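You operate a simulated robot arm through the tools that you are given. There is no shell and no other tool. Be economical: measure what you need, move in short steps, check, and stop when the job is done.

Carry out the task below with a simulated two-armed robot. There is one attempt and no reset: what you move stays moved.

## Task
Put the probe away and close up the chiller.
Fine: probe in its holder, port covered, middle rack in, door latched, vent closed.

It is judged by the outcome, as a careful person would: the job done as asked, and still so three seconds after it is handed in. It fails if anything else is knocked over, pushed out of place, dropped, spilled or broken.

## Robot
Two 7-joint arms with fingered hands on one trunk, on a base that drives. Base frame: it is fixed to the floor where the robot stands at the start and does not move with it; the origin is under the middle of the robot, x ahead of it, y to its left, z up; the surface under the hand at the start is at about z = 640. Readings come in mm, degrees, newtons and seconds.
The left shoulder is at the start at [70, 146, 1212], the right one opposite. With the tool pointing down near the work surface each hand reaches from about 100 to 680 mm from the robot's upright axis, wherever it stands, measured 20 degrees to its own side. Places, roughly: chiller door [200, 500, 700]; door latch [-100, 600, 1000]; middle rack [500, 100, 600]; port cover [600, 100, 1300]; probe holder [600, 300, 1200]; vent slider [500, -200, 1200]. Payload 3.5 kg a hand.
The TCP of each hand is the grasp point between the finger pads, 25 mm short of the fingertips. In the tool frame z runs along the fingers and y along their closing line. The gripper opens to 88 mm. The gripper's body begins 29 mm behind the TCP. The gripper is a hand of 4 fingers: y runs from the thumb to the fingers, the wrist lies at [-13, -97, -162] in the tool frame, and closing takes about 1.5 s.
Orientation is that of the tool frame in the base frame, as a unit quaternion [x, y, z, w]. With the fingers straight down and the wrist toward the robot, the tool's x, y and z point along [0, 1, 0], [1, 0, 0] and [0, 0, -1] of the base frame.

## Interface
- The arms move only by the tool drive_tool. It takes "left_motion", "right_motion" or both (then of equal length, played together; a hand with none holds still); each is a list of rows, each a list of 7 numbers: the shift along the base's x, y, z in mm, then the turn, a rotation vector about the base's x, y, z in degrees, then the gripper command, from -1 (shut) to 1 (fully open), values between in proportion. In form: [[tx, ty, tz, ax, ay, az, gripper], ...]. A call has 1 to 12 rows; each row is the pose to reach, as a shift and turn from the pose commanded when the call began. Each row takes 0.2 s and may step no farther than 50 mm and 8.6 degrees from the row before; otherwise, or with a gripper value out of range, the whole call is refused. A pose out of reach is approached as far as the arm can. The call stops where the force on the tool passes 40 N (or 10 N more than at its start, if that is more) or the arm is blocked; 0.2 s more then pass. Each finger travels about 45 mm/s and halts on what it meets, pressing with about 23 N; the grip force reading is that of the motor and also rises with nothing between the fingers. The clock runs only during rows and for 0.2 s after the last one: add rows that repeat a pose to give the fingers time. It gives the time, the measured TCP pose, the force on the tool (base axes), the opening and the grip force at its end, in the units of the frame above (readings bear some noise), with the torque about the TCP (base axes, N m) and any sound that the robot's microphone picked up.
- Cameras (640 x 400 px; columns grow to the right, rows downward): "scene" is now at [102.9, 49.9, 1503.9]; the picture's right is [0.69, -0.72, 0.00], its down [-0.60, -0.58, -0.55] and it looks along [0.40, 0.38, -0.83] (base axes); focal length 214 px, centre (320, 200). "left" rides on the left gripper at [-64, -83, -98] in its tool frame; the picture's right is [-0.62, -0.37, 0.69], its down [0.71, -0.63, 0.30] and it looks along [0.32, 0.68, 0.65] (tool axes); focal length 265 px, centre (320, 200). "right" rides on the right gripper at [64, -83, -98] in its tool frame; the picture's right is [-0.62, 0.37, -0.69], its down [-0.71, -0.63, 0.30] and it looks along [-0.32, 0.68, 0.65] (tool axes); focal length 265 px, centre (320, 200). There is no depth. A picture from a camera that has moved, and an enlarged one, comes with that camera's place and axes in the base frame and with its lens.
- capture(camera): a new picture of that camera. The clock stands still meanwhile.
- lift_body(by): slides the trunk up (or, below 0, down) by that many mm; the arms and the scene camera ride with it, the base frame stays. It gives what a move gives, with no picture.
- base_move(legs): drives the robot by 1 to 6 legs, each [ahead, left, turn to the left] in mm, mm and degrees, along the robot's own axes; the way and the turn of a leg run together, so that a leg with both is an arc; at most 1500 mm and 180 degrees a leg. The arms and the cameras ride along, it lands a little off, and it stops where it bumps. It gives what a move gives.
- preshape(shape, hand): the hand has 4 fingers and takes this shape, open, in about a second: jaw (thumb against the fingers, like two jaws); tri (thumb and two fingers); tip (a fingertip pinch); poke (one finger out to press); point (the index stretched); flat (the hand flat); cup (the hand cupped); fist (a fist). The gripper value then closes the fingers along that shape, each until it touches; the sizes above hold for jaw. It gives what a move gives, with no picture.
- turn_head(pan, tilt): turns the head with the scene camera to pan (to the left, within 86 degrees either way) and tilt (down, from -29 to 69), counted from straight ahead of the robot. It gives what a move gives.
- close_up(camera, box): a new picture of the part [left, top, right, bottom] of that camera's present view, enlarged. The clock stands still meanwhile.
- job_done(): hands the job in; it is judged then, once.

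Go step by step. Nothing tells you exact positions but the pictures and the camera data: compare them with the known pose of the tool, close in by small moves and look again before you grip or let go. The budget is 120 turns and 108 pictures, counting those below and the enlarged ones. Unless the task says otherwise, let go and move clear before handing in, and close with one line.

The tools are called as a command line: name --argument value ..., lists and objects as JSON in quotes. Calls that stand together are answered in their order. drive_tool: Moves the arms, as the interface text tells. Its arguments: {"type":"object","properties":{"left_motion":{"type":"array","items":{"type":"array","items":{"type":"number"}}},"right_motion":{"type":"array","items":{"type":"array","items":{"type":"number"}}}},"required":[]} The other tools are called the same way: lift_body (by) slides the trunk up or down; preshape (shape, hand) gives the hand a shape; base_move (legs) drives the base; turn_head (pan, tilt) turns the head that bears the scene camera; capture (camera) takes a picture; close_up (camera, box) takes an enlarged picture of a part of a camera's view; job_done () hands the job in.

At the start:

```text
time: 0.0
left_tool_pos: [317.1, 462.1, 1149.9]
left_ee_rot: [0.707, 0.707, 0.002, -0.001]
left_wrist_force: [0.5, 0.0, 1.2]
left_ft_torque: [0.04, 0.01, 0.02]
left_grip_width: 87.6
left_grasp_force: 0.0
left_shape: jaw
right_tool_pos: [441.0, 39.8, 1001.7]
right_ee_rot: [0.707, 0.707, 0.0, 0.0]
right_wrist_force: [-0.5, 0.2, -0.1]
right_ft_torque: [0.02, 0.01, 0.01]
right_grip_width: 87.5
right_grasp_force: 0.0
right_shape: jaw
trunk travel left (down, up): [-775.0, 65.0]
robot x, y, heading: [1.8, -4.0, 0.2]
head pan, tilt: [43.8, 56.4]
```

scene: 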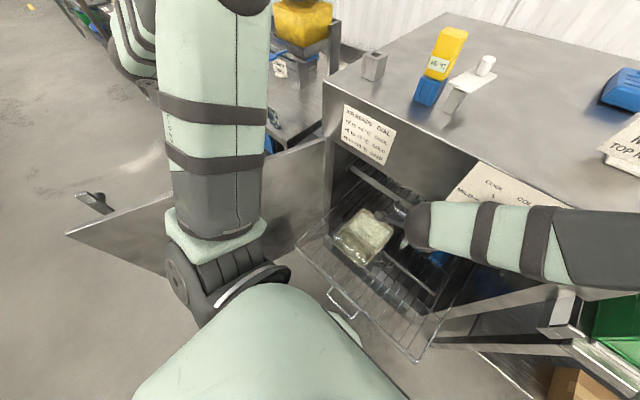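
right: 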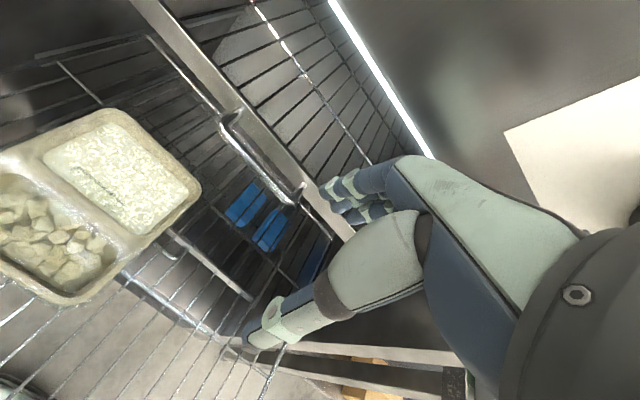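
left: 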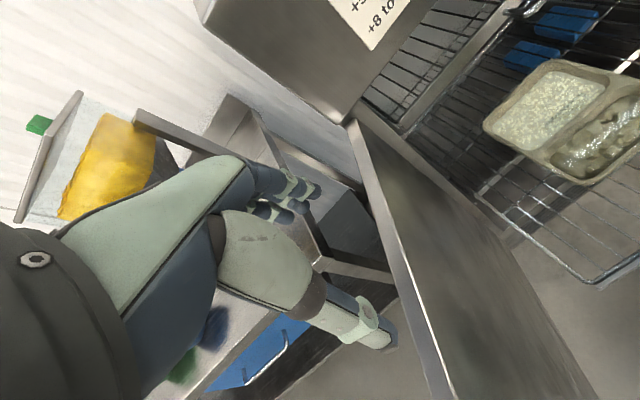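

The chiller is ahead with its door open to the left and a rack pulled out carrying a food tray; on top are a yellow probe-like item, a small holder and a port cover. I'll look closer first.

close_up --camera "scene" --box '[320, 0, 560, 150]'

close_up --camera "scene" --box '[280, 100, 540, 262]'

turn_head --pan 0 --tilt 35

capture --camera "scene"

```text
2.67 times, centred on (440, 75) of scene
camera zoom: at [102.9, 49.9, 1503.9], right [0.69, -0.72, 0.0], down [-0.6, -0.58, -0.55], along [0.4, 0.38, -0.83], focal length 572 px, centre (0, 533)
```

zoom: 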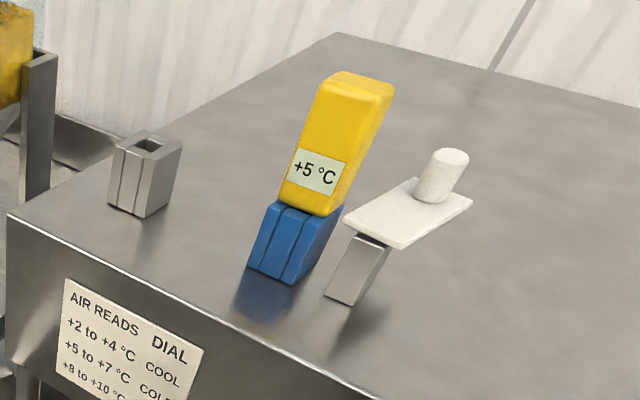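

```text
2.46 times, centred on (410, 181) of scene
camera zoom: at [102.9, 49.9, 1503.9], right [0.69, -0.72, 0.0], down [-0.6, -0.58, -0.55], along [0.4, 0.38, -0.83], focal length 528 px, centre (98, 247)
```

zoom: 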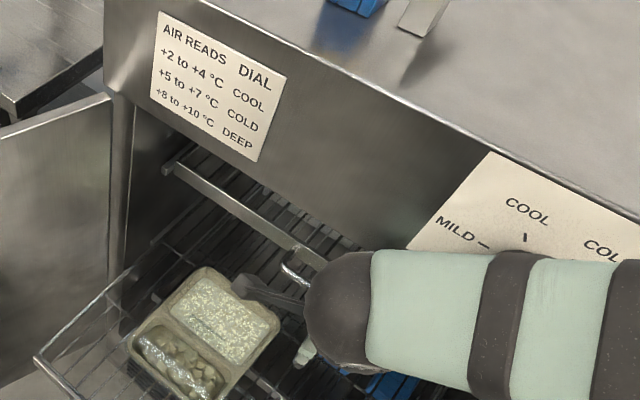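

```text
time: 1.1
left_tool_pos: [317.0, 462.2, 1149.1]
left_ee_rot: [0.707, 0.707, 0.001, 0.0]
left_wrist_force: [0.1, 0.0, 0.4]
left_ft_torque: [0.0, 0.02, -0.03]
left_grip_width: 87.7
left_grasp_force: 0.1
left_shape: jaw
right_tool_pos: [441.4, 39.2, 1000.6]
right_ee_rot: [0.707, 0.707, 0.0, 0.0]
right_wrist_force: [-0.2, 0.1, -0.5]
right_ft_torque: [0.03, 0.0, 0.01]
right_grip_width: 87.5
right_grasp_force: 0.0
right_shape: jaw
trunk travel left (down, up): [-775.0, 65.0]
robot x, y, heading: [1.9, 0.3, -0.1]
head pan, tilt: [0.0, 35.0]
```

```text
102 pictures are left
camera scene: at [140.1, 1.1, 1533.9], right [0.0, -1.0, 0.0], down [-0.57, 0.0, -0.82], along [0.82, 0.0, -0.57], focal length 214 px, centre (320, 200)
```

scene: 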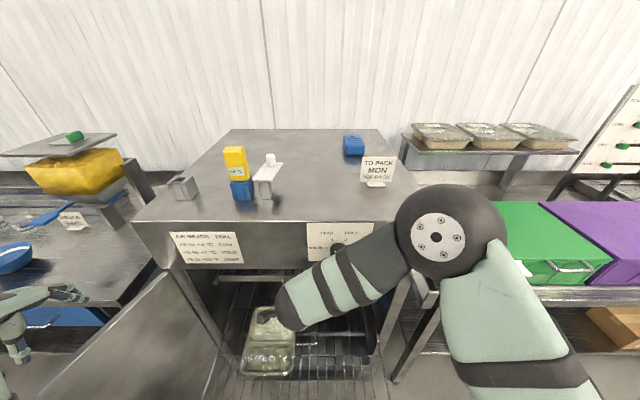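

The top has a grey slotted block, the yellow probe with a blue block, and a white plate with knob on a grey stand. The right arm hides the vent area, so I'll back it out and look more.

drive_tool --right_motion '[[-40, -25, 0, 0, 0, 0, 1], [-80, -50, 0, 0, 0, 0, 1], [-120, -80, 0, 0, 0, 0, 1], [-150, -115, 0, 0, 0, 0, 1], [-170, -155, 0, 0, 0, 0, 1], [-180, -200, 0, 0, 0, 0, 1], [-190, -240, 0, 0, 0, 0, 1]]'

turn_head --pan 10 --tilt 45

capture --camera "scene"

```text
time: 2.7
left_tool_pos: [317.8, 460.8, 1149.7]
left_ee_rot: [0.707, 0.707, 0.001, -0.001]
left_wrist_force: [0.4, -0.3, -0.7]
left_ft_torque: [-0.02, -0.02, 0.03]
left_grip_width: 88.0
left_grasp_force: 0.0
left_shape: jaw
right_tool_pos: [387.4, -202.0, 958.6]
right_ee_rot: [0.702, 0.713, -0.002, 0.0]
right_wrist_force: [0.2, -4.0, 0.1]
right_ft_torque: [0.24, 0.03, 0.07]
right_grip_width: 87.9
right_grasp_force: 0.0
right_shape: jaw
right hand out of reach, approached as far as the arm can: row 3, 4, 5, 6, 7
trunk travel left (down, up): [-775.0, 65.0]
robot x, y, heading: [-1.7, -0.1, 0.2]
head pan, tilt: [0.0, 35.0]
```

```text
time: 3.4
left_tool_pos: [317.2, 460.0, 1150.9]
left_ee_rot: [0.707, 0.707, 0.001, 0.0]
left_wrist_force: [-0.6, -0.4, 0.1]
left_ft_torque: [-0.01, -0.03, -0.02]
left_grip_width: 87.6
left_grasp_force: 0.0
left_shape: jaw
right_tool_pos: [386.1, -197.5, 959.9]
right_ee_rot: [0.697, 0.717, -0.001, 0.001]
right_wrist_force: [0.0, -0.1, 1.0]
right_ft_torque: [0.02, 0.01, -0.01]
right_grip_width: 87.8
right_grasp_force: 0.0
right_shape: jaw
trunk travel left (down, up): [-775.0, 65.0]
robot x, y, heading: [-1.6, 3.2, 0.2]
head pan, tilt: [10.0, 45.0]
```

```text
101 pictures are left
camera scene: at [131.0, 12.5, 1519.3], right [0.17, -0.98, 0.0], down [-0.7, -0.12, -0.71], along [0.7, 0.12, -0.71], focal length 214 px, centre (320, 200)
```

scene: 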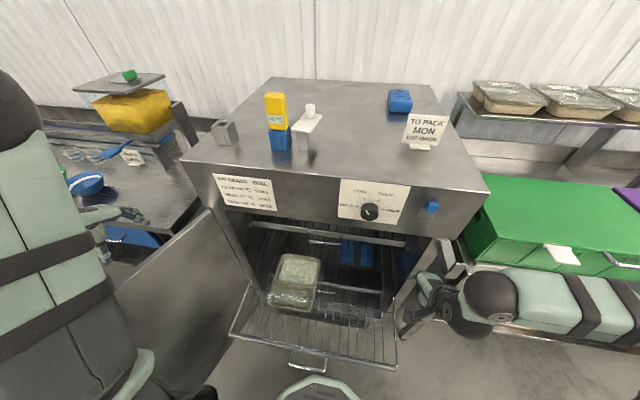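

close_up --camera "scene" --box '[330, 160, 490, 260]'

close_up --camera "scene" --box '[200, 80, 360, 180]'

close_up --camera "scene" --box '[200, 220, 440, 370]'

```text
4.00 times, centred on (410, 210) of scene
camera zoom: at [131.0, 12.5, 1519.3], right [0.17, -0.98, 0.0], down [-0.7, -0.12, -0.71], along [0.7, 0.12, -0.71], focal length 858 px, centre (-40, 160)
```

zoom: 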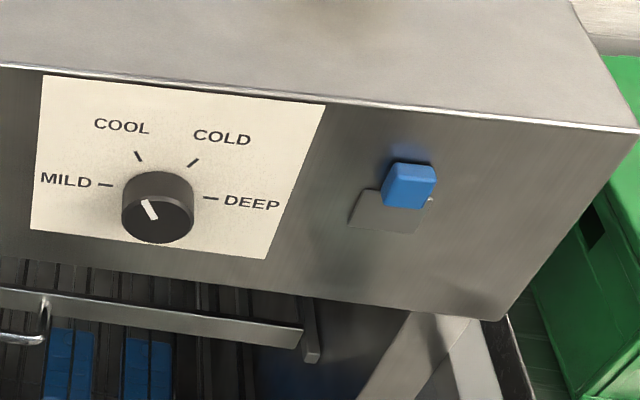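

```text
4.00 times, centred on (280, 130) of scene
camera zoom: at [131.0, 12.5, 1519.3], right [0.17, -0.98, 0.0], down [-0.7, -0.12, -0.71], along [0.7, 0.12, -0.71], focal length 858 px, centre (480, 480)
```

zoom: 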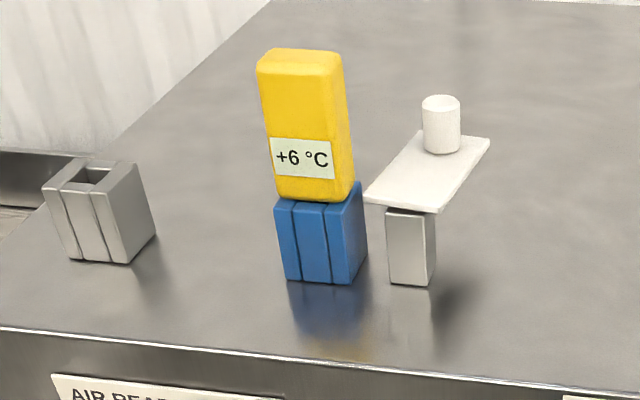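

```text
2.67 times, centred on (320, 295) of scene
camera zoom: at [131.0, 12.5, 1519.3], right [0.17, -0.98, 0.0], down [-0.7, -0.12, -0.71], along [0.7, 0.12, -0.71], focal length 572 px, centre (320, -53)
```

zoom: 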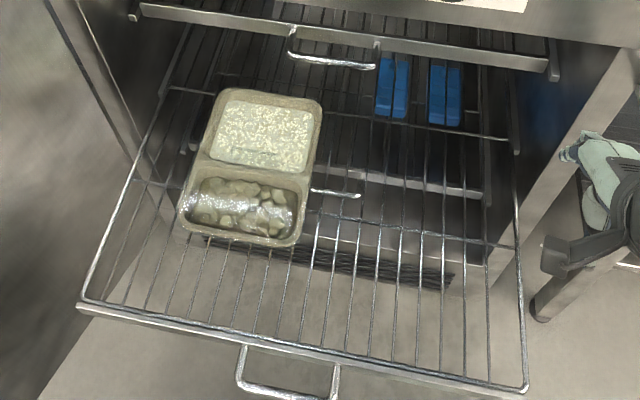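

The probe stands in a blue socket (probably the port), the grey slotted block looks like the holder, and the white plate on a post looks like the port cover. I'll raise the trunk and left hand to get a second viewpoint on them.

lift_body --by 60

drive_tool --left_motion '[[0, 0, 45, 0, 0, 0, 1], [0, 0, 90, 0, 0, 0, 1], [0, 0, 130, 0, 0, 0, 1], [0, -20, 165, 0, 0, 0, 1], [0, -60, 175, 0, 0, 0, 1], [10, -100, 175, 0, 0, 0, 1], [20, -140, 175, 0, 0, 0, 1], [40, -170, 175, 0, 0, 0, 1], [60, -190, 175, 0, 0, 0, 1]]'

capture --camera "left"

capture --camera "scene"

```text
time: 4.4
left_tool_pos: [318.5, 461.5, 1210.1]
left_ee_rot: [0.707, 0.707, 0.0, 0.0]
left_wrist_force: [-0.2, 0.8, 0.2]
left_ft_torque: [0.04, 0.01, -0.03]
left_grip_width: 87.5
left_grasp_force: 0.1
left_shape: jaw
right_tool_pos: [387.4, -206.4, 1020.2]
right_ee_rot: [0.708, 0.706, -0.001, -0.001]
right_wrist_force: [0.4, 0.5, -0.7]
right_ft_torque: [0.02, 0.02, -0.02]
right_grip_width: 87.6
right_grasp_force: 0.0
right_shape: jaw
trunk travel left (down, up): [-835.0, 5.0]
robot x, y, heading: [-0.9, -0.7, 0.1]
head pan, tilt: [10.0, 45.0]
```

```text
time: 6.4
left_tool_pos: [392.6, 300.5, 1395.5]
left_ee_rot: [0.705, 0.709, -0.005, 0.003]
left_wrist_force: [0.4, -0.1, -0.5]
left_ft_torque: [0.04, 0.04, 0.01]
left_grip_width: 87.8
left_grasp_force: 0.1
left_shape: jaw
left hand out of reach, approached as far as the arm can: row 7, 8, 9
right_tool_pos: [388.6, -207.0, 1020.0]
right_ee_rot: [0.707, 0.707, -0.002, -0.001]
right_wrist_force: [0.5, -0.3, 0.0]
right_ft_torque: [-0.01, 0.03, -0.01]
right_grip_width: 88.0
right_grasp_force: 0.0
right_shape: jaw
trunk travel left (down, up): [-835.0, 5.0]
robot x, y, heading: [-0.5, -2.0, -0.1]
head pan, tilt: [10.0, 45.0]
```

```text
97 pictures are left
camera left: at [309.4, 237.1, 1494.2], right [-0.37, -0.63, -0.68], down [-0.63, 0.71, -0.31], along [0.68, 0.32, -0.66], focal length 265 px, centre (320, 200)
```

left: 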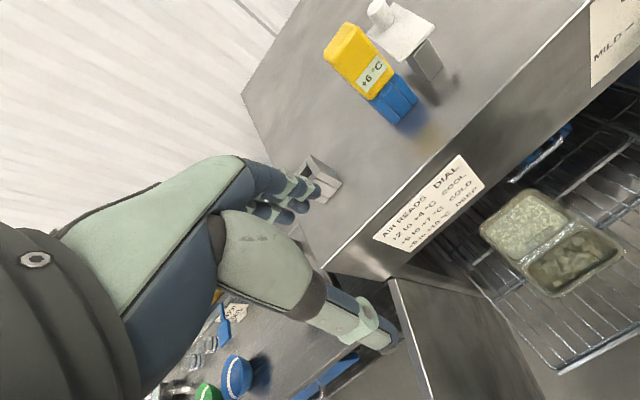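

```text
96 pictures are left
camera scene: at [134.8, 14.0, 1578.9], right [0.17, -0.98, 0.0], down [-0.7, -0.12, -0.71], along [0.69, 0.12, -0.71], focal length 214 px, centre (320, 200)
```

scene: 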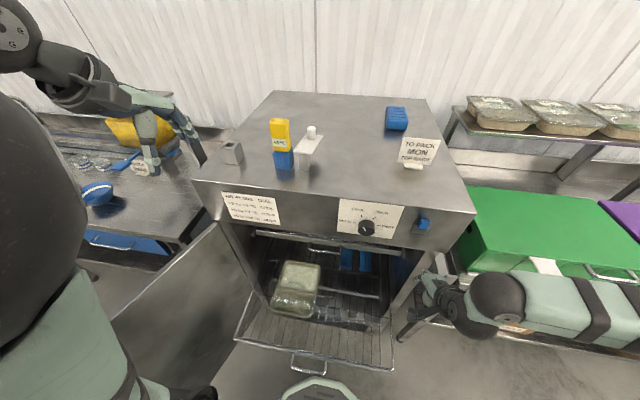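

close_up --camera "scene" --box '[210, 105, 338, 185]'

close_up --camera "left" --box '[290, 0, 482, 120]'

close_up --camera "left" --box '[200, 130, 392, 250]'

```text
5.00 times, centred on (274, 145) of scene
camera zoom: at [134.8, 14.0, 1578.9], right [0.17, -0.98, 0.0], down [-0.7, -0.12, -0.71], along [0.69, 0.12, -0.71], focal length 1072 px, centre (550, 475)
```

zoom: 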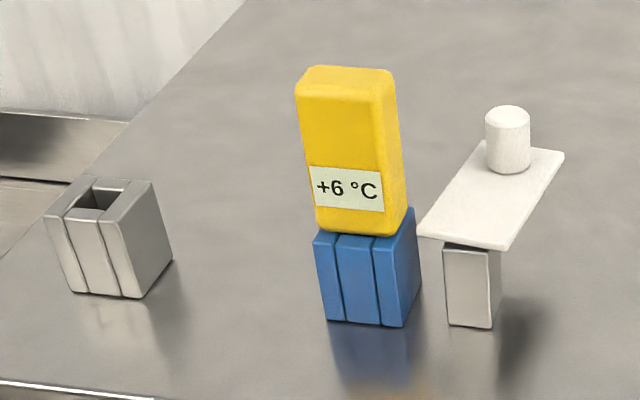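

```text
3.33 times, centred on (386, 60) of left
camera zoom: at [309.4, 237.1, 1494.2], right [-0.37, -0.63, -0.68], down [-0.63, 0.71, -0.31], along [0.68, 0.32, -0.66], focal length 885 px, centre (100, 667)
```

zoom: 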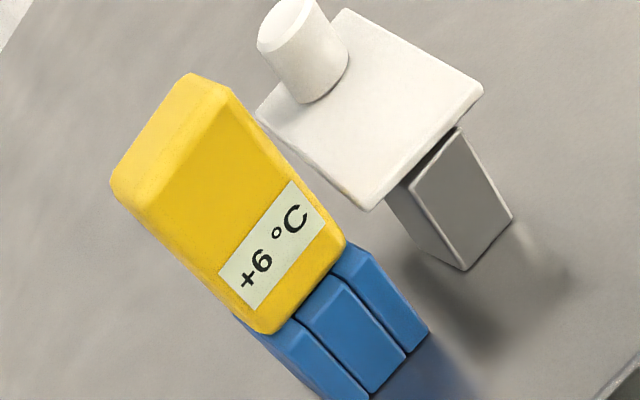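

```text
3.33 times, centred on (296, 190) of left
camera zoom: at [309.4, 237.1, 1494.2], right [-0.37, -0.63, -0.68], down [-0.63, 0.71, -0.31], along [0.68, 0.32, -0.66], focal length 885 px, centre (400, 233)
```

zoom: 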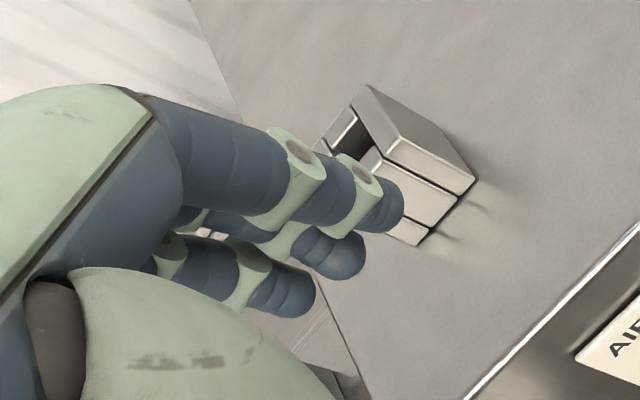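

The holder (grey socket) is near (632,368), the port (blue socket) near (630,206), the probe handle about 46×24 mm with its top near z=1341, and the cover swivels on the post at (633,146) with its knob at (697,138). I'll move the left hand above the probe.

drive_tool --left_motion '[[38, -15, 2, 0, 0, 0, 1], [76, -30, 4, 0, 0, 0, 1], [114, -45, 6, 0, 0, 0, 1], [152, -60, 8, 0, 0, 0, 1], [190, -76, 8, 0, 0, 0, 1], [234, -94, 8, 0, 0, 0, 1], [234, -94, 8, 0, 0, 0, 1]]'

capture --camera "scene"

capture --camera "left"

```text
time: 8.0
left_tool_pos: [624.0, 201.0, 1402.5]
left_ee_rot: [0.707, 0.707, 0.002, 0.0]
left_wrist_force: [0.1, 0.3, -1.0]
left_ft_torque: [0.01, -0.03, -0.01]
left_grip_width: 88.1
left_grasp_force: 0.0
left_shape: jaw
right_tool_pos: [386.4, -205.4, 1019.7]
right_ee_rot: [0.707, 0.707, 0.0, 0.001]
right_wrist_force: [-1.0, 0.1, -0.3]
right_ft_torque: [-0.01, -0.04, -0.02]
right_grip_width: 88.1
right_grasp_force: 0.1
right_shape: jaw
trunk travel left (down, up): [-835.0, 5.0]
robot x, y, heading: [3.3, -0.7, -0.1]
head pan, tilt: [10.0, 45.0]
```

```text
92 pictures are left
camera scene: at [130.9, 15.2, 1579.2], right [0.17, -0.98, 0.0], down [-0.7, -0.12, -0.71], along [0.7, 0.12, -0.71], focal length 214 px, centre (320, 200)
```

scene: 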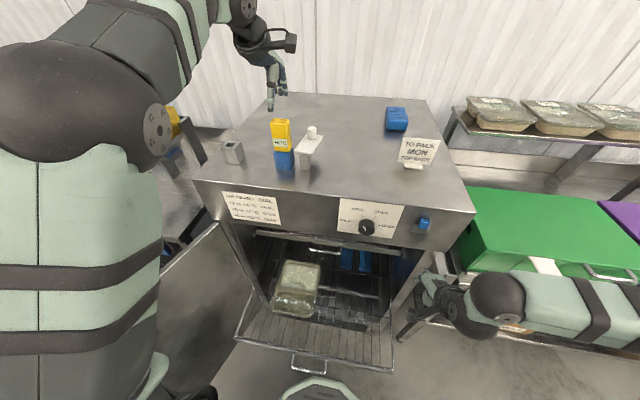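

```text
91 pictures are left
camera left: at [540.7, 137.2, 1501.0], right [-0.37, -0.62, -0.69], down [-0.63, 0.71, -0.3], along [0.68, 0.33, -0.65], focal length 265 px, centre (320, 200)
```

left: 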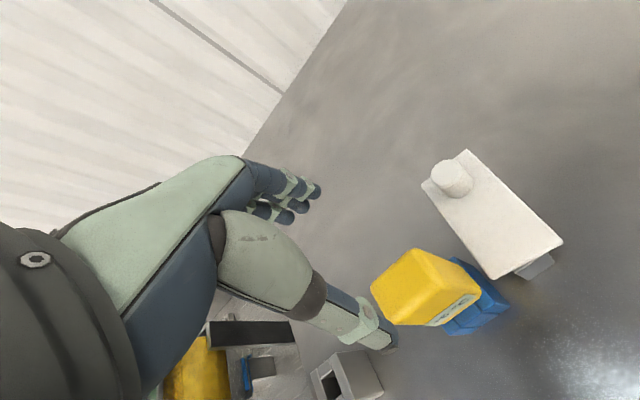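

close_up --camera "left" --box '[300, 130, 588, 310]'

close_up --camera "left" --box '[230, 220, 518, 400]'

```text
2.22 times, centred on (444, 220) of left
camera zoom: at [540.7, 137.2, 1501.0], right [-0.37, -0.62, -0.69], down [-0.63, 0.71, -0.3], along [0.68, 0.33, -0.65], focal length 590 px, centre (44, 156)
```

zoom: 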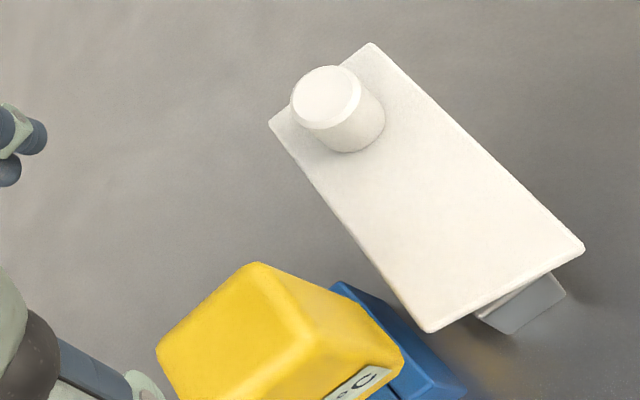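

```text
2.22 times, centred on (374, 310) of left
camera zoom: at [540.7, 137.2, 1501.0], right [-0.37, -0.62, -0.69], down [-0.63, 0.71, -0.3], along [0.68, 0.33, -0.65], focal length 590 px, centre (200, -44)
```

zoom: 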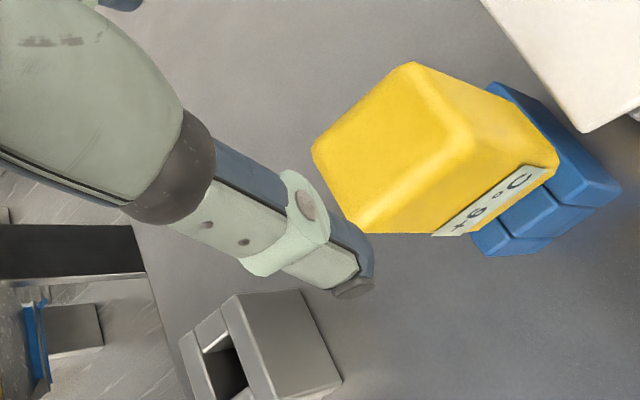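

The measurements now agree with the chiller top at z≈1225 and the probe handle centred at about (593,191) with its top at z≈1357. I'll move over it and check before descending.

drive_tool --left_motion '[[-15, -5, 5, 0, 0, 0, 1], [-31, -10, 5, 0, 0, 0, 1], [-31, -10, 5, 0, 0, 0, 1]]'

capture --camera "left"

close_up --camera "scene" --box '[200, 20, 360, 120]'

```text
time: 8.8
left_tool_pos: [595.3, 193.0, 1407.9]
left_ee_rot: [0.707, 0.707, 0.0, 0.0]
left_wrist_force: [-0.2, 0.0, 0.7]
left_ft_torque: [0.0, -0.03, 0.0]
left_grip_width: 87.9
left_grasp_force: 0.1
left_shape: jaw
right_tool_pos: [388.5, -205.3, 1019.9]
right_ee_rot: [0.707, 0.707, 0.0, 0.0]
right_wrist_force: [-0.3, 0.0, -0.2]
right_ft_torque: [-0.01, 0.02, -0.01]
right_grip_width: 87.8
right_grasp_force: 0.1
right_shape: jaw
trunk travel left (down, up): [-835.0, 5.0]
robot x, y, heading: [-0.2, -1.6, -0.2]
head pan, tilt: [10.0, 45.0]
```

```text
88 pictures are left
camera left: at [511.4, 128.4, 1505.4], right [-0.37, -0.62, -0.69], down [-0.63, 0.72, -0.3], along [0.68, 0.33, -0.65], focal length 265 px, centre (320, 200)
```

left: 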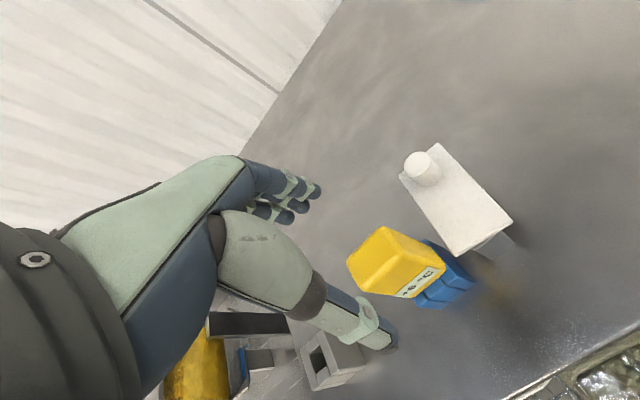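

```text
4.00 times, centred on (280, 70) of scene
camera zoom: at [132.6, 15.3, 1579.1], right [0.17, -0.98, 0.0], down [-0.7, -0.12, -0.71], along [0.7, 0.12, -0.71], focal length 858 px, centre (480, 720)
```

zoom: 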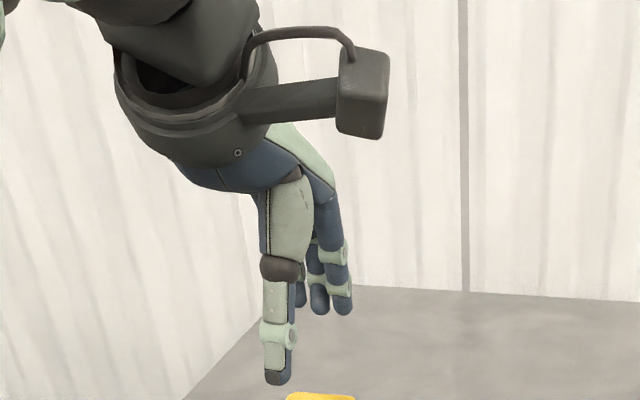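

Alignment looks right; descending over the handle.

drive_tool --left_motion '[[-4, -2, -20, 0, 0, 0, 1], [-4, -2, -40, 0, 0, 0, 1], [-4, -2, -58, 0, 0, 0, 1], [-4, -2, -70, 0, 0, 0, 1], [-4, -2, -70, 0, 0, 0, 1]]'

capture --camera "left"

close_up --camera "scene" --box '[200, 80, 360, 180]'

```text
time: 10.0
left_tool_pos: [590.0, 191.8, 1336.5]
left_ee_rot: [0.707, 0.707, 0.001, 0.001]
left_wrist_force: [0.5, -1.0, -0.1]
left_ft_torque: [-0.01, -0.02, 0.04]
left_grip_width: 88.1
left_grasp_force: 0.0
left_shape: jaw
right_tool_pos: [387.3, -206.6, 1021.4]
right_ee_rot: [0.707, 0.707, 0.0, 0.0]
right_wrist_force: [0.3, 0.2, -0.7]
right_ft_torque: [0.0, -0.04, -0.01]
right_grip_width: 88.0
right_grasp_force: 0.1
right_shape: jaw
trunk travel left (down, up): [-835.0, 5.0]
robot x, y, heading: [2.8, 1.3, -0.2]
head pan, tilt: [10.0, 45.0]
```

```text
86 pictures are left
camera left: at [506.9, 126.4, 1434.4], right [-0.37, -0.62, -0.69], down [-0.63, 0.72, -0.3], along [0.68, 0.33, -0.65], focal length 265 px, centre (320, 200)
```

left: 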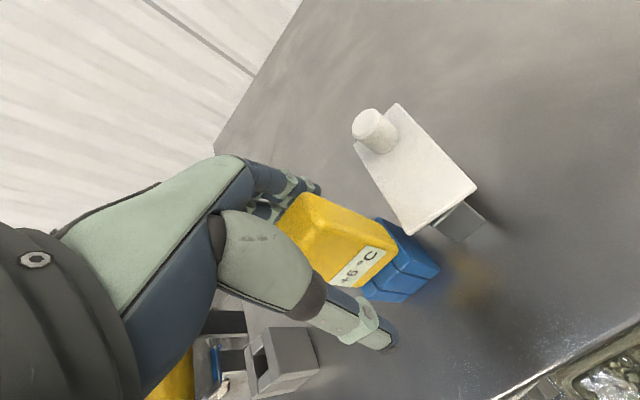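

```text
4.00 times, centred on (280, 130) of scene
camera zoom: at [132.0, 14.8, 1579.1], right [0.17, -0.98, 0.0], down [-0.7, -0.12, -0.71], along [0.7, 0.12, -0.71], focal length 858 px, centre (480, 480)
```

zoom: 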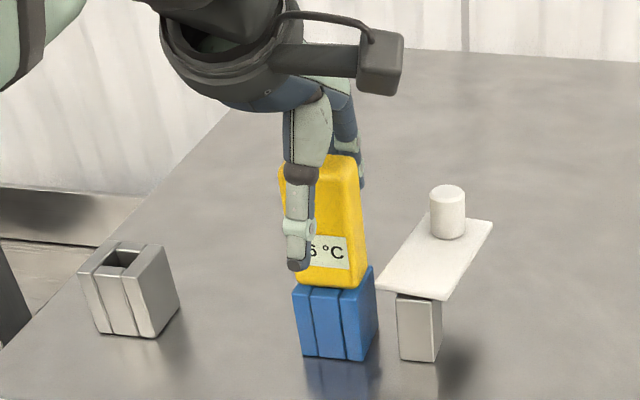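

Fingers straddle the handle, about 5 mm off in y; I'll nudge and close.

drive_tool --left_motion '[[0, -5, 0, 0, 0, 0, 1], [0, -5, 0, 0, 0, 0, 0.4], [0, -5, 0, 0, 0, 0, 0], [0, -5, 0, 0, 0, 0, -0.4], [0, -5, 0, 0, 0, 0, -0.7], [0, -5, 0, 0, 0, 0, -1], [0, -5, 0, 0, 0, 0, -1], [0, -5, 0, 0, 0, 0, -1], [0, -5, 0, 0, 0, 0, -1], [0, -5, 0, 0, 0, 0, -1]]'

capture --camera "left"

```text
time: 12.2
left_tool_pos: [591.0, 186.0, 1337.0]
left_ee_rot: [0.707, 0.707, -0.001, 0.0]
left_wrist_force: [1.2, 0.4, -0.8]
left_ft_torque: [-0.03, -0.09, -0.03]
left_grip_width: 25.7
left_grasp_force: 23.3
left_shape: jaw
right_tool_pos: [388.6, -205.1, 1021.8]
right_ee_rot: [0.707, 0.707, 0.0, 0.0]
right_wrist_force: [0.4, 1.0, 0.4]
right_ft_torque: [0.02, 0.0, 0.01]
right_grip_width: 88.0
right_grasp_force: 0.1
right_shape: jaw
trunk travel left (down, up): [-835.0, 5.0]
robot x, y, heading: [-0.4, 0.3, 0.1]
head pan, tilt: [10.0, 45.0]
```

```text
84 pictures are left
camera left: at [506.9, 121.6, 1434.0], right [-0.37, -0.62, -0.69], down [-0.63, 0.71, -0.3], along [0.68, 0.33, -0.65], focal length 265 px, centre (320, 200)
```

left: 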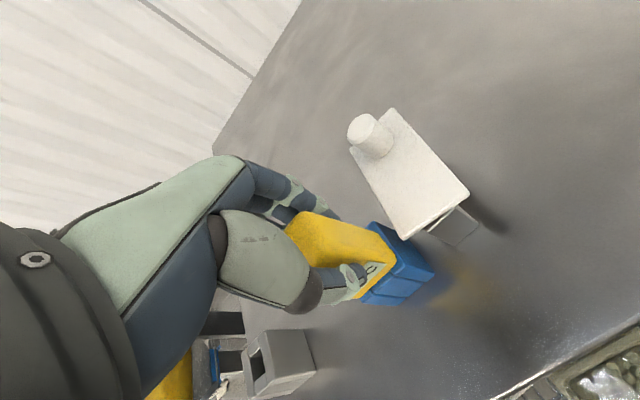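

Gripped (25.7 mm, 23 N). Lifting straight up slowly.

drive_tool --left_motion '[[0, 0, 10, 0, 0, 0, -1], [0, 0, 25, 0, 0, 0, -1], [0, 0, 40, 0, 0, 0, -1], [0, 0, 55, 0, 0, 0, -1], [0, 0, 70, 0, 0, 0, -1], [0, 0, 70, 0, 0, 0, -1]]'

close_up --camera "scene" --box '[200, 60, 360, 160]'

```text
time: 13.6
left_tool_pos: [590.5, 187.1, 1409.2]
left_ee_rot: [0.707, 0.707, 0.001, 0.0]
left_wrist_force: [0.1, 0.5, -1.2]
left_ft_torque: [0.0, 0.0, -0.03]
left_grip_width: 25.2
left_grasp_force: 22.7
left_shape: jaw
right_tool_pos: [387.4, -206.3, 1020.4]
right_ee_rot: [0.707, 0.707, 0.0, 0.0]
right_wrist_force: [-0.7, -0.4, -0.4]
right_ft_torque: [0.0, -0.01, 0.02]
right_grip_width: 87.7
right_grasp_force: 0.2
right_shape: jaw
trunk travel left (down, up): [-835.0, 5.0]
robot x, y, heading: [2.4, -1.3, 0.0]
head pan, tilt: [10.0, 45.0]
```

```text
4.00 times, centred on (280, 110) of scene
camera zoom: at [132.5, 14.9, 1579.1], right [0.17, -0.98, 0.0], down [-0.7, -0.12, -0.71], along [0.7, 0.12, -0.71], focal length 858 px, centre (480, 560)
```

zoom: 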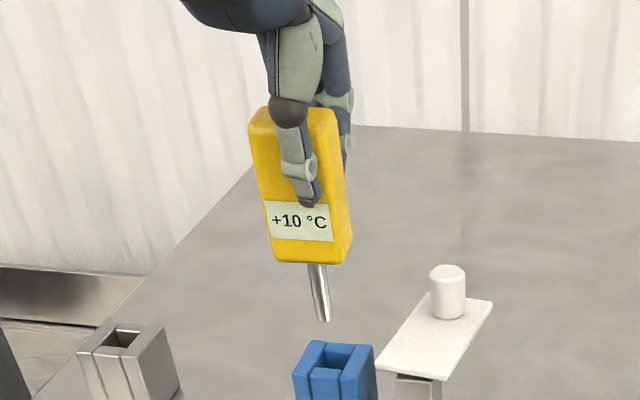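

The probe is out; its stem is a short pin, and the blue port has a square hole. Moving it over the grey holder.

drive_tool --left_motion '[[0, 0, 12, 0, 0, 0, -1], [0, 40, 12, 0, 0, 0, -1], [1, 80, 12, 0, 0, 0, -1], [1, 120, 12, 0, 0, 0, -1], [1, 151, 12, 0, 0, 0, -1], [1, 151, 12, 0, 0, 0, -1]]'

close_up --camera "scene" --box '[160, 60, 320, 160]'

capture --camera "left"

```text
time: 15.0
left_tool_pos: [592.2, 337.3, 1420.0]
left_ee_rot: [0.707, 0.707, 0.002, -0.001]
left_wrist_force: [-0.1, 0.6, -1.3]
left_ft_torque: [-0.04, -0.01, 0.0]
left_grip_width: 25.4
left_grasp_force: 22.9
left_shape: jaw
right_tool_pos: [387.3, -206.8, 1020.7]
right_ee_rot: [0.707, 0.707, -0.001, -0.001]
right_wrist_force: [0.2, 0.1, 0.7]
right_ft_torque: [-0.02, 0.0, 0.0]
right_grip_width: 87.8
right_grasp_force: 0.1
right_shape: jaw
trunk travel left (down, up): [-835.0, 5.0]
robot x, y, heading: [-2.9, -0.0, -0.1]
head pan, tilt: [10.0, 45.0]
```

```text
4.00 times, centred on (240, 110) of scene
camera zoom: at [132.2, 14.6, 1579.1], right [0.17, -0.98, 0.0], down [-0.7, -0.12, -0.71], along [0.7, 0.12, -0.71], focal length 858 px, centre (640, 560)
```

zoom: 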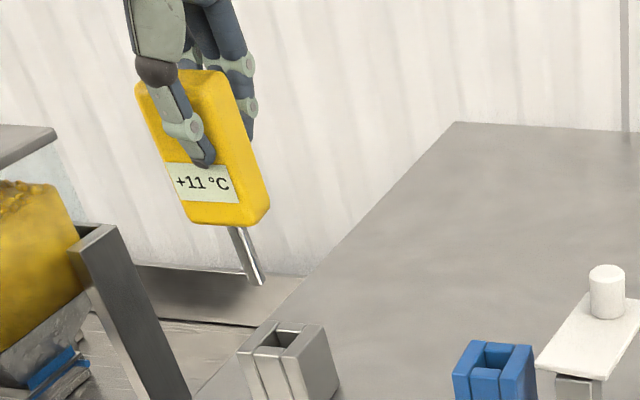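

```text
81 pictures are left
camera left: at [508.2, 273.3, 1517.1], right [-0.37, -0.62, -0.69], down [-0.63, 0.72, -0.3], along [0.68, 0.33, -0.65], focal length 265 px, centre (320, 200)
```

left: 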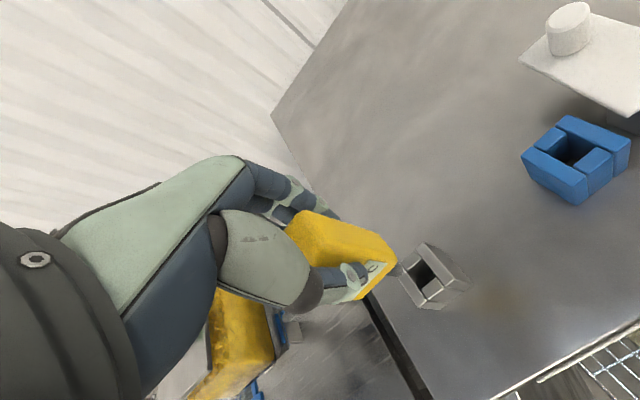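

close_up --camera "scene" --box '[210, 120, 306, 180]'

close_up --camera "left" --box '[370, 80, 640, 320]'

```text
6.67 times, centred on (258, 150) of scene
camera zoom: at [132.2, 14.6, 1579.1], right [0.17, -0.98, 0.0], down [-0.7, -0.12, -0.71], along [0.7, 0.12, -0.71], focal length 1430 px, centre (733, 533)
```

zoom: 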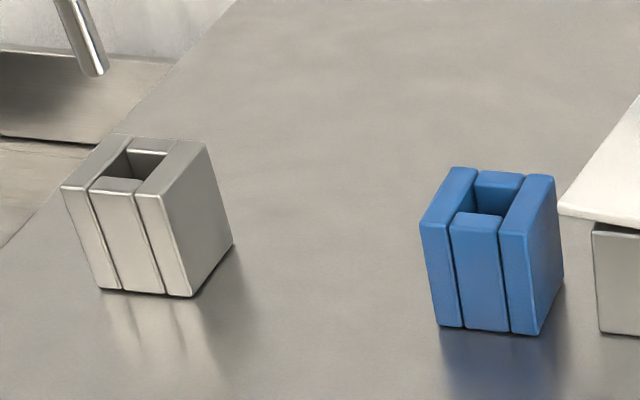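

```text
1.67 times, centred on (505, 200) of left
camera zoom: at [508.2, 273.3, 1517.1], right [-0.37, -0.62, -0.69], down [-0.63, 0.72, -0.3], along [0.68, 0.33, -0.65], focal length 442 px, centre (12, 200)
```

zoom: 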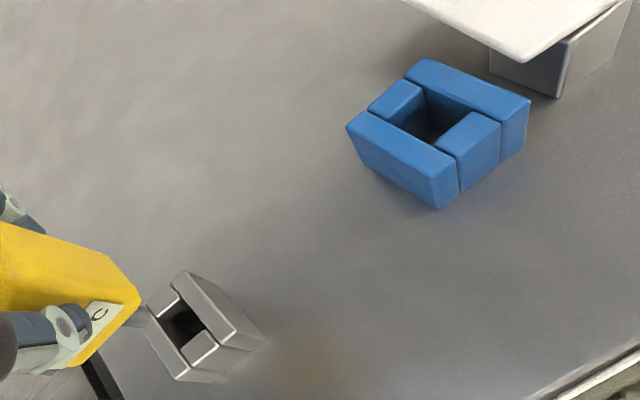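

drive_tool --left_motion '[[0, -3, 0, 0, 0, 0, -1], [0, -3, -15, 0, 0, 0, -1], [0, -3, -32, 0, 0, 0, -1], [0, -3, -32, 0, 0, 0, -1]]'

close_up --camera "scene" --box '[200, 110, 280, 160]'

close_up --camera "left" --box '[320, 200, 480, 300]'

```text
time: 16.0
left_tool_pos: [591.0, 333.9, 1385.4]
left_ee_rot: [0.707, 0.707, 0.0, -0.001]
left_wrist_force: [-0.5, 0.4, -1.5]
left_ft_torque: [-0.02, -0.03, 0.01]
left_grip_width: 25.4
left_grasp_force: 23.1
left_shape: jaw
right_tool_pos: [387.9, -206.1, 1020.5]
right_ee_rot: [0.708, 0.707, -0.001, -0.001]
right_wrist_force: [-0.1, 0.7, -0.2]
right_ft_torque: [0.0, 0.01, -0.01]
right_grip_width: 87.9
right_grasp_force: 0.1
right_shape: jaw
trunk travel left (down, up): [-835.0, 5.0]
robot x, y, heading: [1.4, -2.3, 0.2]
head pan, tilt: [10.0, 45.0]
```

```text
8.00 times, centred on (240, 135) of scene
camera zoom: at [132.4, 15.2, 1579.1], right [0.17, -0.98, 0.0], down [-0.7, -0.12, -0.71], along [0.7, 0.12, -0.71], focal length 1716 px, centre (960, 720)
```

zoom: 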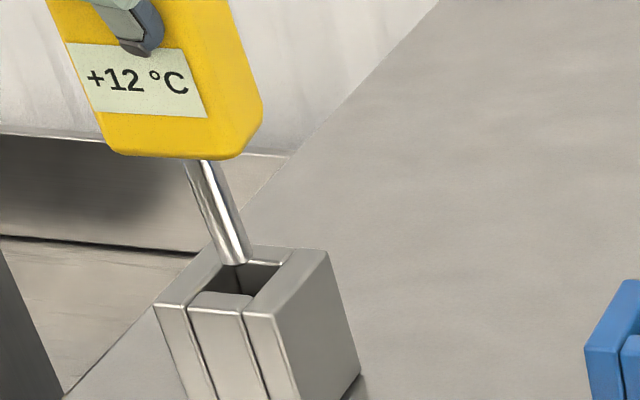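

```text
4.00 times, centred on (400, 250) of left
camera zoom: at [508.3, 269.9, 1483.5], right [-0.37, -0.62, -0.69], down [-0.63, 0.71, -0.3], along [0.68, 0.33, -0.65], focal length 1062 px, centre (0, 0)
```

zoom: 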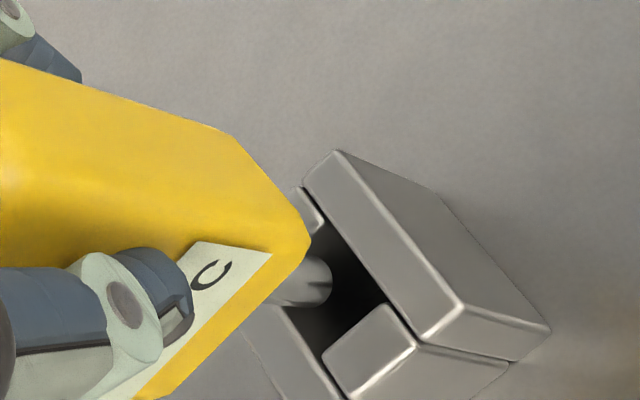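

drive_tool --left_motion '[[0, 0, -3, 0, 0, 0, -1], [0, 0, -6, 0, 0, 0, -1], [0, 0, -6, 0, 0, 0, -1]]'

close_up --camera "scene" --box '[200, 110, 280, 160]'

close_up --camera "left" --box '[320, 200, 480, 300]'

```text
time: 16.8
left_tool_pos: [590.9, 333.8, 1379.4]
left_ee_rot: [0.707, 0.707, 0.001, -0.001]
left_wrist_force: [0.0, 0.1, -1.5]
left_ft_torque: [-0.01, -0.01, 0.02]
left_grip_width: 25.4
left_grasp_force: 22.8
left_shape: jaw
right_tool_pos: [386.9, -206.5, 1020.3]
right_ee_rot: [0.707, 0.707, 0.0, -0.001]
right_wrist_force: [-0.7, -0.7, 0.3]
right_ft_torque: [-0.03, 0.02, -0.01]
right_grip_width: 87.8
right_grasp_force: 0.0
right_shape: jaw
trunk travel left (down, up): [-835.0, 5.0]
robot x, y, heading: [-0.2, 2.1, 0.1]
head pan, tilt: [10.0, 45.0]
```

```text
8.00 times, centred on (240, 135) of scene
camera zoom: at [132.3, 15.0, 1579.1], right [0.17, -0.98, 0.0], down [-0.7, -0.12, -0.71], along [0.7, 0.12, -0.71], focal length 1716 px, centre (960, 720)
```

zoom: 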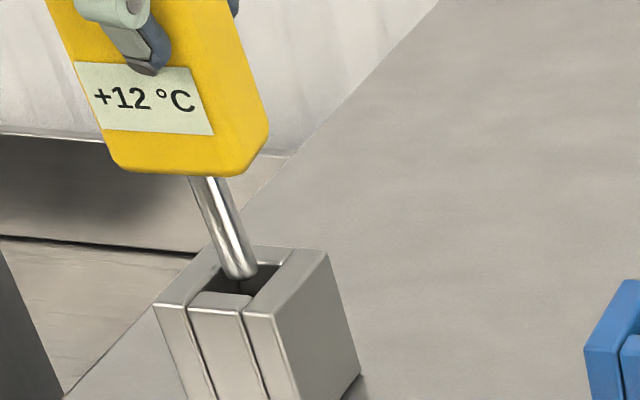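

```text
4.00 times, centred on (400, 250) of left
camera zoom: at [508.3, 269.7, 1477.8], right [-0.37, -0.62, -0.69], down [-0.63, 0.71, -0.3], along [0.68, 0.33, -0.65], focal length 1062 px, centre (0, 0)
```

zoom: 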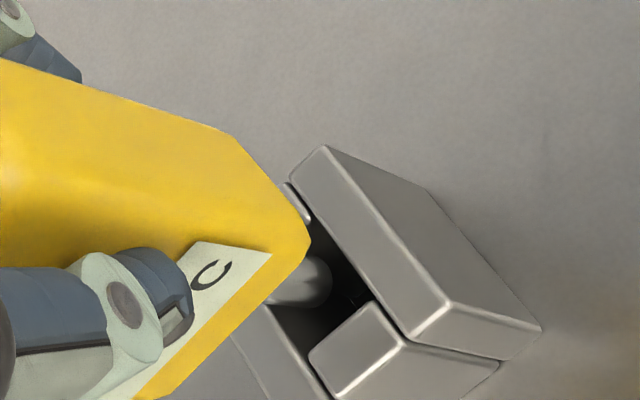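

The stem tip is at the holder's mouth and looks inside it; lowering carefully.

drive_tool --left_motion '[[0, 0, -3, 0, 0, 0, -1], [0, 0, -6, 0, 0, 0, -1], [0, 0, -9, 0, 0, 0, -1], [0, 0, -12, 0, 0, 0, -1], [0, 0, -12, 0, 0, 0, -1]]'

close_up --camera "scene" --box '[200, 110, 280, 160]'

```text
time: 18.0
left_tool_pos: [592.0, 333.4, 1368.7]
left_ee_rot: [0.707, 0.708, 0.0, 0.0]
left_wrist_force: [-1.1, 0.6, 0.0]
left_ft_torque: [-0.01, 0.01, 0.02]
left_grip_width: 25.3
left_grasp_force: 22.9
left_shape: jaw
right_tool_pos: [388.1, -206.9, 1020.2]
right_ee_rot: [0.707, 0.707, -0.001, -0.001]
right_wrist_force: [0.0, -0.8, 0.2]
right_ft_torque: [0.02, 0.01, -0.01]
right_grip_width: 87.7
right_grasp_force: 0.1
right_shape: jaw
trunk travel left (down, up): [-835.0, 5.0]
robot x, y, heading: [-0.7, -1.4, 0.0]
head pan, tilt: [10.0, 45.0]
```

```text
8.00 times, centred on (240, 135) of scene
camera zoom: at [132.3, 15.0, 1579.1], right [0.17, -0.98, 0.0], down [-0.7, -0.12, -0.71], along [0.7, 0.12, -0.71], focal length 1716 px, centre (960, 720)
```

zoom: 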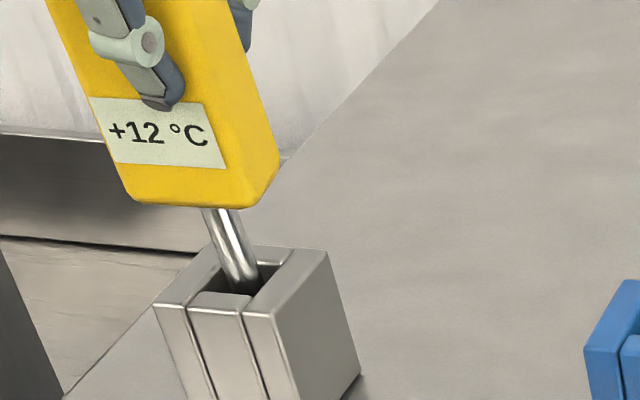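

The stem is in the hole. Lowering the rest of the way to the seated height (~1338).

drive_tool --left_motion '[[0, 0, -6, 0, 0, 0, -1], [0, 0, -12, 0, 0, 0, -1], [0, 0, -18, 0, 0, 0, -1], [0, 0, -23, 0, 0, 0, -1], [0, 0, -28, 0, 0, 0, -1], [0, 0, -30, 0, 0, 0, -1], [0, 0, -30, 0, 0, 0, -1]]'

close_up --camera "scene" --box '[200, 90, 296, 150]'

```text
time: 19.6
left_tool_pos: [592.0, 335.1, 1338.3]
left_ee_rot: [0.707, 0.707, 0.0, 0.0]
left_wrist_force: [-0.5, -1.1, -1.2]
left_ft_torque: [-0.01, -0.01, 0.04]
left_grip_width: 25.3
left_grasp_force: 22.8
left_shape: jaw
right_tool_pos: [386.9, -205.0, 1019.6]
right_ee_rot: [0.707, 0.707, 0.0, 0.0]
right_wrist_force: [-0.1, 0.3, 0.1]
right_ft_torque: [0.01, 0.02, 0.02]
right_grip_width: 87.8
right_grasp_force: 0.0
right_shape: jaw
trunk travel left (down, up): [-835.0, 5.0]
robot x, y, heading: [0.8, 0.7, 0.1]
head pan, tilt: [10.0, 45.0]
```

```text
6.67 times, centred on (248, 120) of scene
camera zoom: at [132.2, 15.0, 1579.1], right [0.17, -0.98, 0.0], down [-0.7, -0.12, -0.71], along [0.7, 0.12, -0.71], focal length 1430 px, centre (800, 733)
```

zoom: 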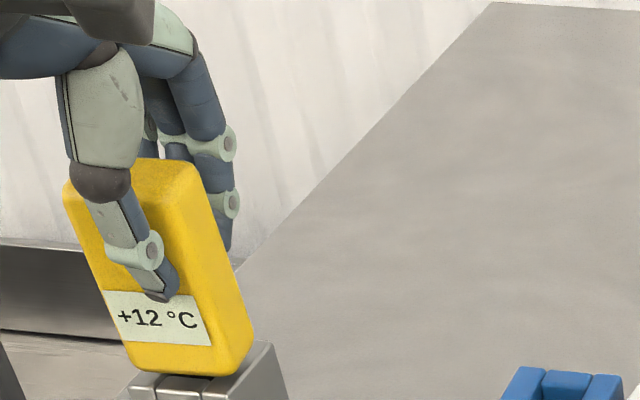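

Nearly seated; a little more down, then open.

drive_tool --left_motion '[[0, 0, -2, 0, 0, 0, -1], [0, 0, -2, 0, 0, 0, -0.4], [0, 0, -2, 0, 0, 0, 0.1], [0, 0, -2, 0, 0, 0, 0.5], [0, 0, -2, 0, 0, 0, 1], [0, 0, -2, 0, 0, 0, 1], [0, 0, -2, 0, 0, 0, 1], [0, 0, -2, 0, 0, 0, 1]]'

drive_tool --left_motion '[[0, 0, 20, 0, 0, 0, 1], [0, 0, 40, 0, 0, 0, 1], [0, 0, 65, 0, 0, 0, 1], [0, 0, 85, 0, 0, 0, 1]]'

close_up --camera "scene" --box '[180, 70, 340, 170]'

```text
time: 21.4
left_tool_pos: [592.7, 334.7, 1336.8]
left_ee_rot: [0.707, 0.707, 0.001, -0.001]
left_wrist_force: [-0.1, -0.1, 0.3]
left_ft_torque: [-0.02, 0.04, -0.03]
left_grip_width: 87.2
left_grasp_force: 0.1
left_shape: jaw
right_tool_pos: [389.2, -206.0, 1019.7]
right_ee_rot: [0.707, 0.708, 0.001, 0.0]
right_wrist_force: [-0.1, -0.5, -0.9]
right_ft_torque: [0.02, -0.02, -0.03]
right_grip_width: 87.8
right_grasp_force: 0.1
right_shape: jaw
trunk travel left (down, up): [-835.0, 5.0]
robot x, y, heading: [-0.9, -0.4, 0.0]
head pan, tilt: [10.0, 45.0]
```

```text
time: 22.4
left_tool_pos: [589.7, 332.2, 1422.0]
left_ee_rot: [0.707, 0.707, 0.0, -0.001]
left_wrist_force: [-0.2, -0.1, -0.2]
left_ft_torque: [-0.02, -0.01, 0.02]
left_grip_width: 87.5
left_grasp_force: 0.2
left_shape: jaw
right_tool_pos: [385.9, -205.7, 1020.1]
right_ee_rot: [0.707, 0.707, 0.0, 0.0]
right_wrist_force: [0.2, 0.1, 0.7]
right_ft_torque: [-0.01, -0.02, -0.01]
right_grip_width: 87.7
right_grasp_force: 0.1
right_shape: jaw
trunk travel left (down, up): [-835.0, 5.0]
robot x, y, heading: [-1.8, -0.6, -0.0]
head pan, tilt: [10.0, 45.0]
```

```text
4.00 times, centred on (260, 120) of scene
camera zoom: at [132.2, 14.8, 1579.1], right [0.17, -0.98, 0.0], down [-0.7, -0.12, -0.71], along [0.7, 0.12, -0.71], focal length 858 px, centre (560, 520)
```

zoom: 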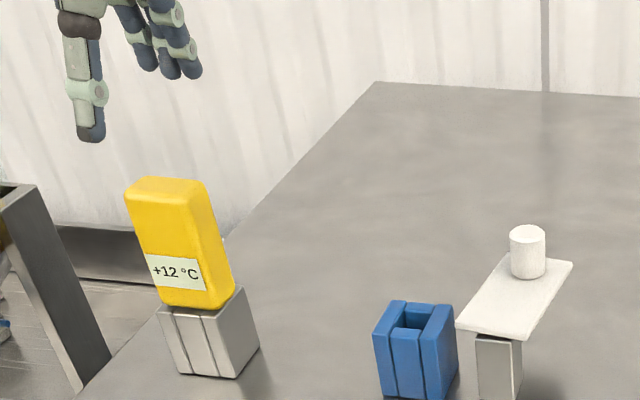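

The probe sits in its holder. The cover appears pinned on its post (~(600,138)) with the knob near (659,130), so I'll grip the knob and swing it about 95–100° over the blue port.

drive_tool --left_motion '[[14, -40, 0, 0, 0, 0, 1], [28, -80, 0, 0, 0, 0, 1], [42, -120, 0, 0, 0, 0, 1], [56, -160, 0, 0, 0, 0, 1], [69, -202, -20, 0, 0, 0, 1], [69, -202, -50, 0, 0, 0, 1], [69, -202, -50, 0, 0, 0, 1]]'

capture --camera "left"

close_up --camera "scene" --box '[240, 60, 368, 140]'

```text
time: 24.0
left_tool_pos: [659.5, 130.4, 1373.1]
left_ee_rot: [0.707, 0.707, 0.002, 0.001]
left_wrist_force: [0.4, 0.0, -0.6]
left_ft_torque: [0.02, -0.04, -0.02]
left_grip_width: 87.6
left_grasp_force: 0.1
left_shape: jaw
right_tool_pos: [387.1, -204.3, 1021.3]
right_ee_rot: [0.707, 0.708, 0.0, -0.001]
right_wrist_force: [1.4, -0.2, -0.1]
right_ft_torque: [0.02, 0.01, 0.0]
right_grip_width: 87.8
right_grasp_force: 0.1
right_shape: jaw
trunk travel left (down, up): [-835.0, 5.0]
robot x, y, heading: [-2.1, -1.7, 0.2]
head pan, tilt: [10.0, 45.0]
```

```text
71 pictures are left
camera left: at [575.5, 65.8, 1471.1], right [-0.37, -0.62, -0.69], down [-0.63, 0.71, -0.3], along [0.68, 0.33, -0.65], focal length 265 px, centre (320, 200)
```

left: 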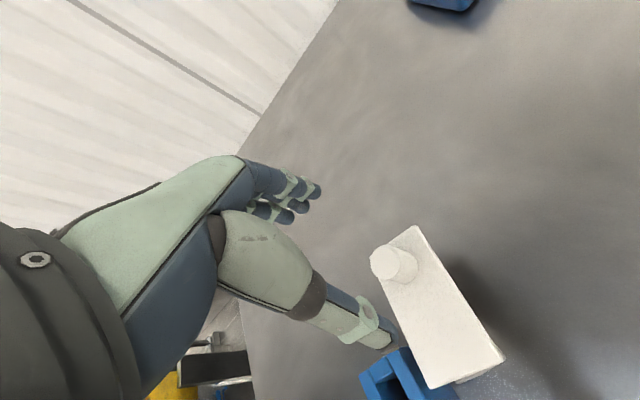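

```text
5.00 times, centred on (304, 100) of scene
camera zoom: at [131.7, 15.5, 1579.1], right [0.17, -0.98, 0.0], down [-0.7, -0.12, -0.71], along [0.7, 0.12, -0.71], focal length 1072 px, centre (400, 700)
```

zoom: 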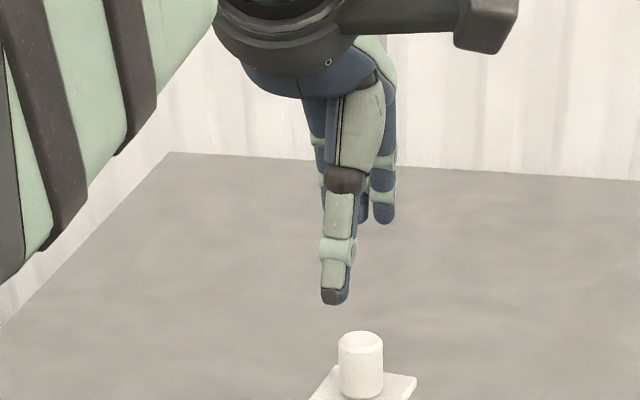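

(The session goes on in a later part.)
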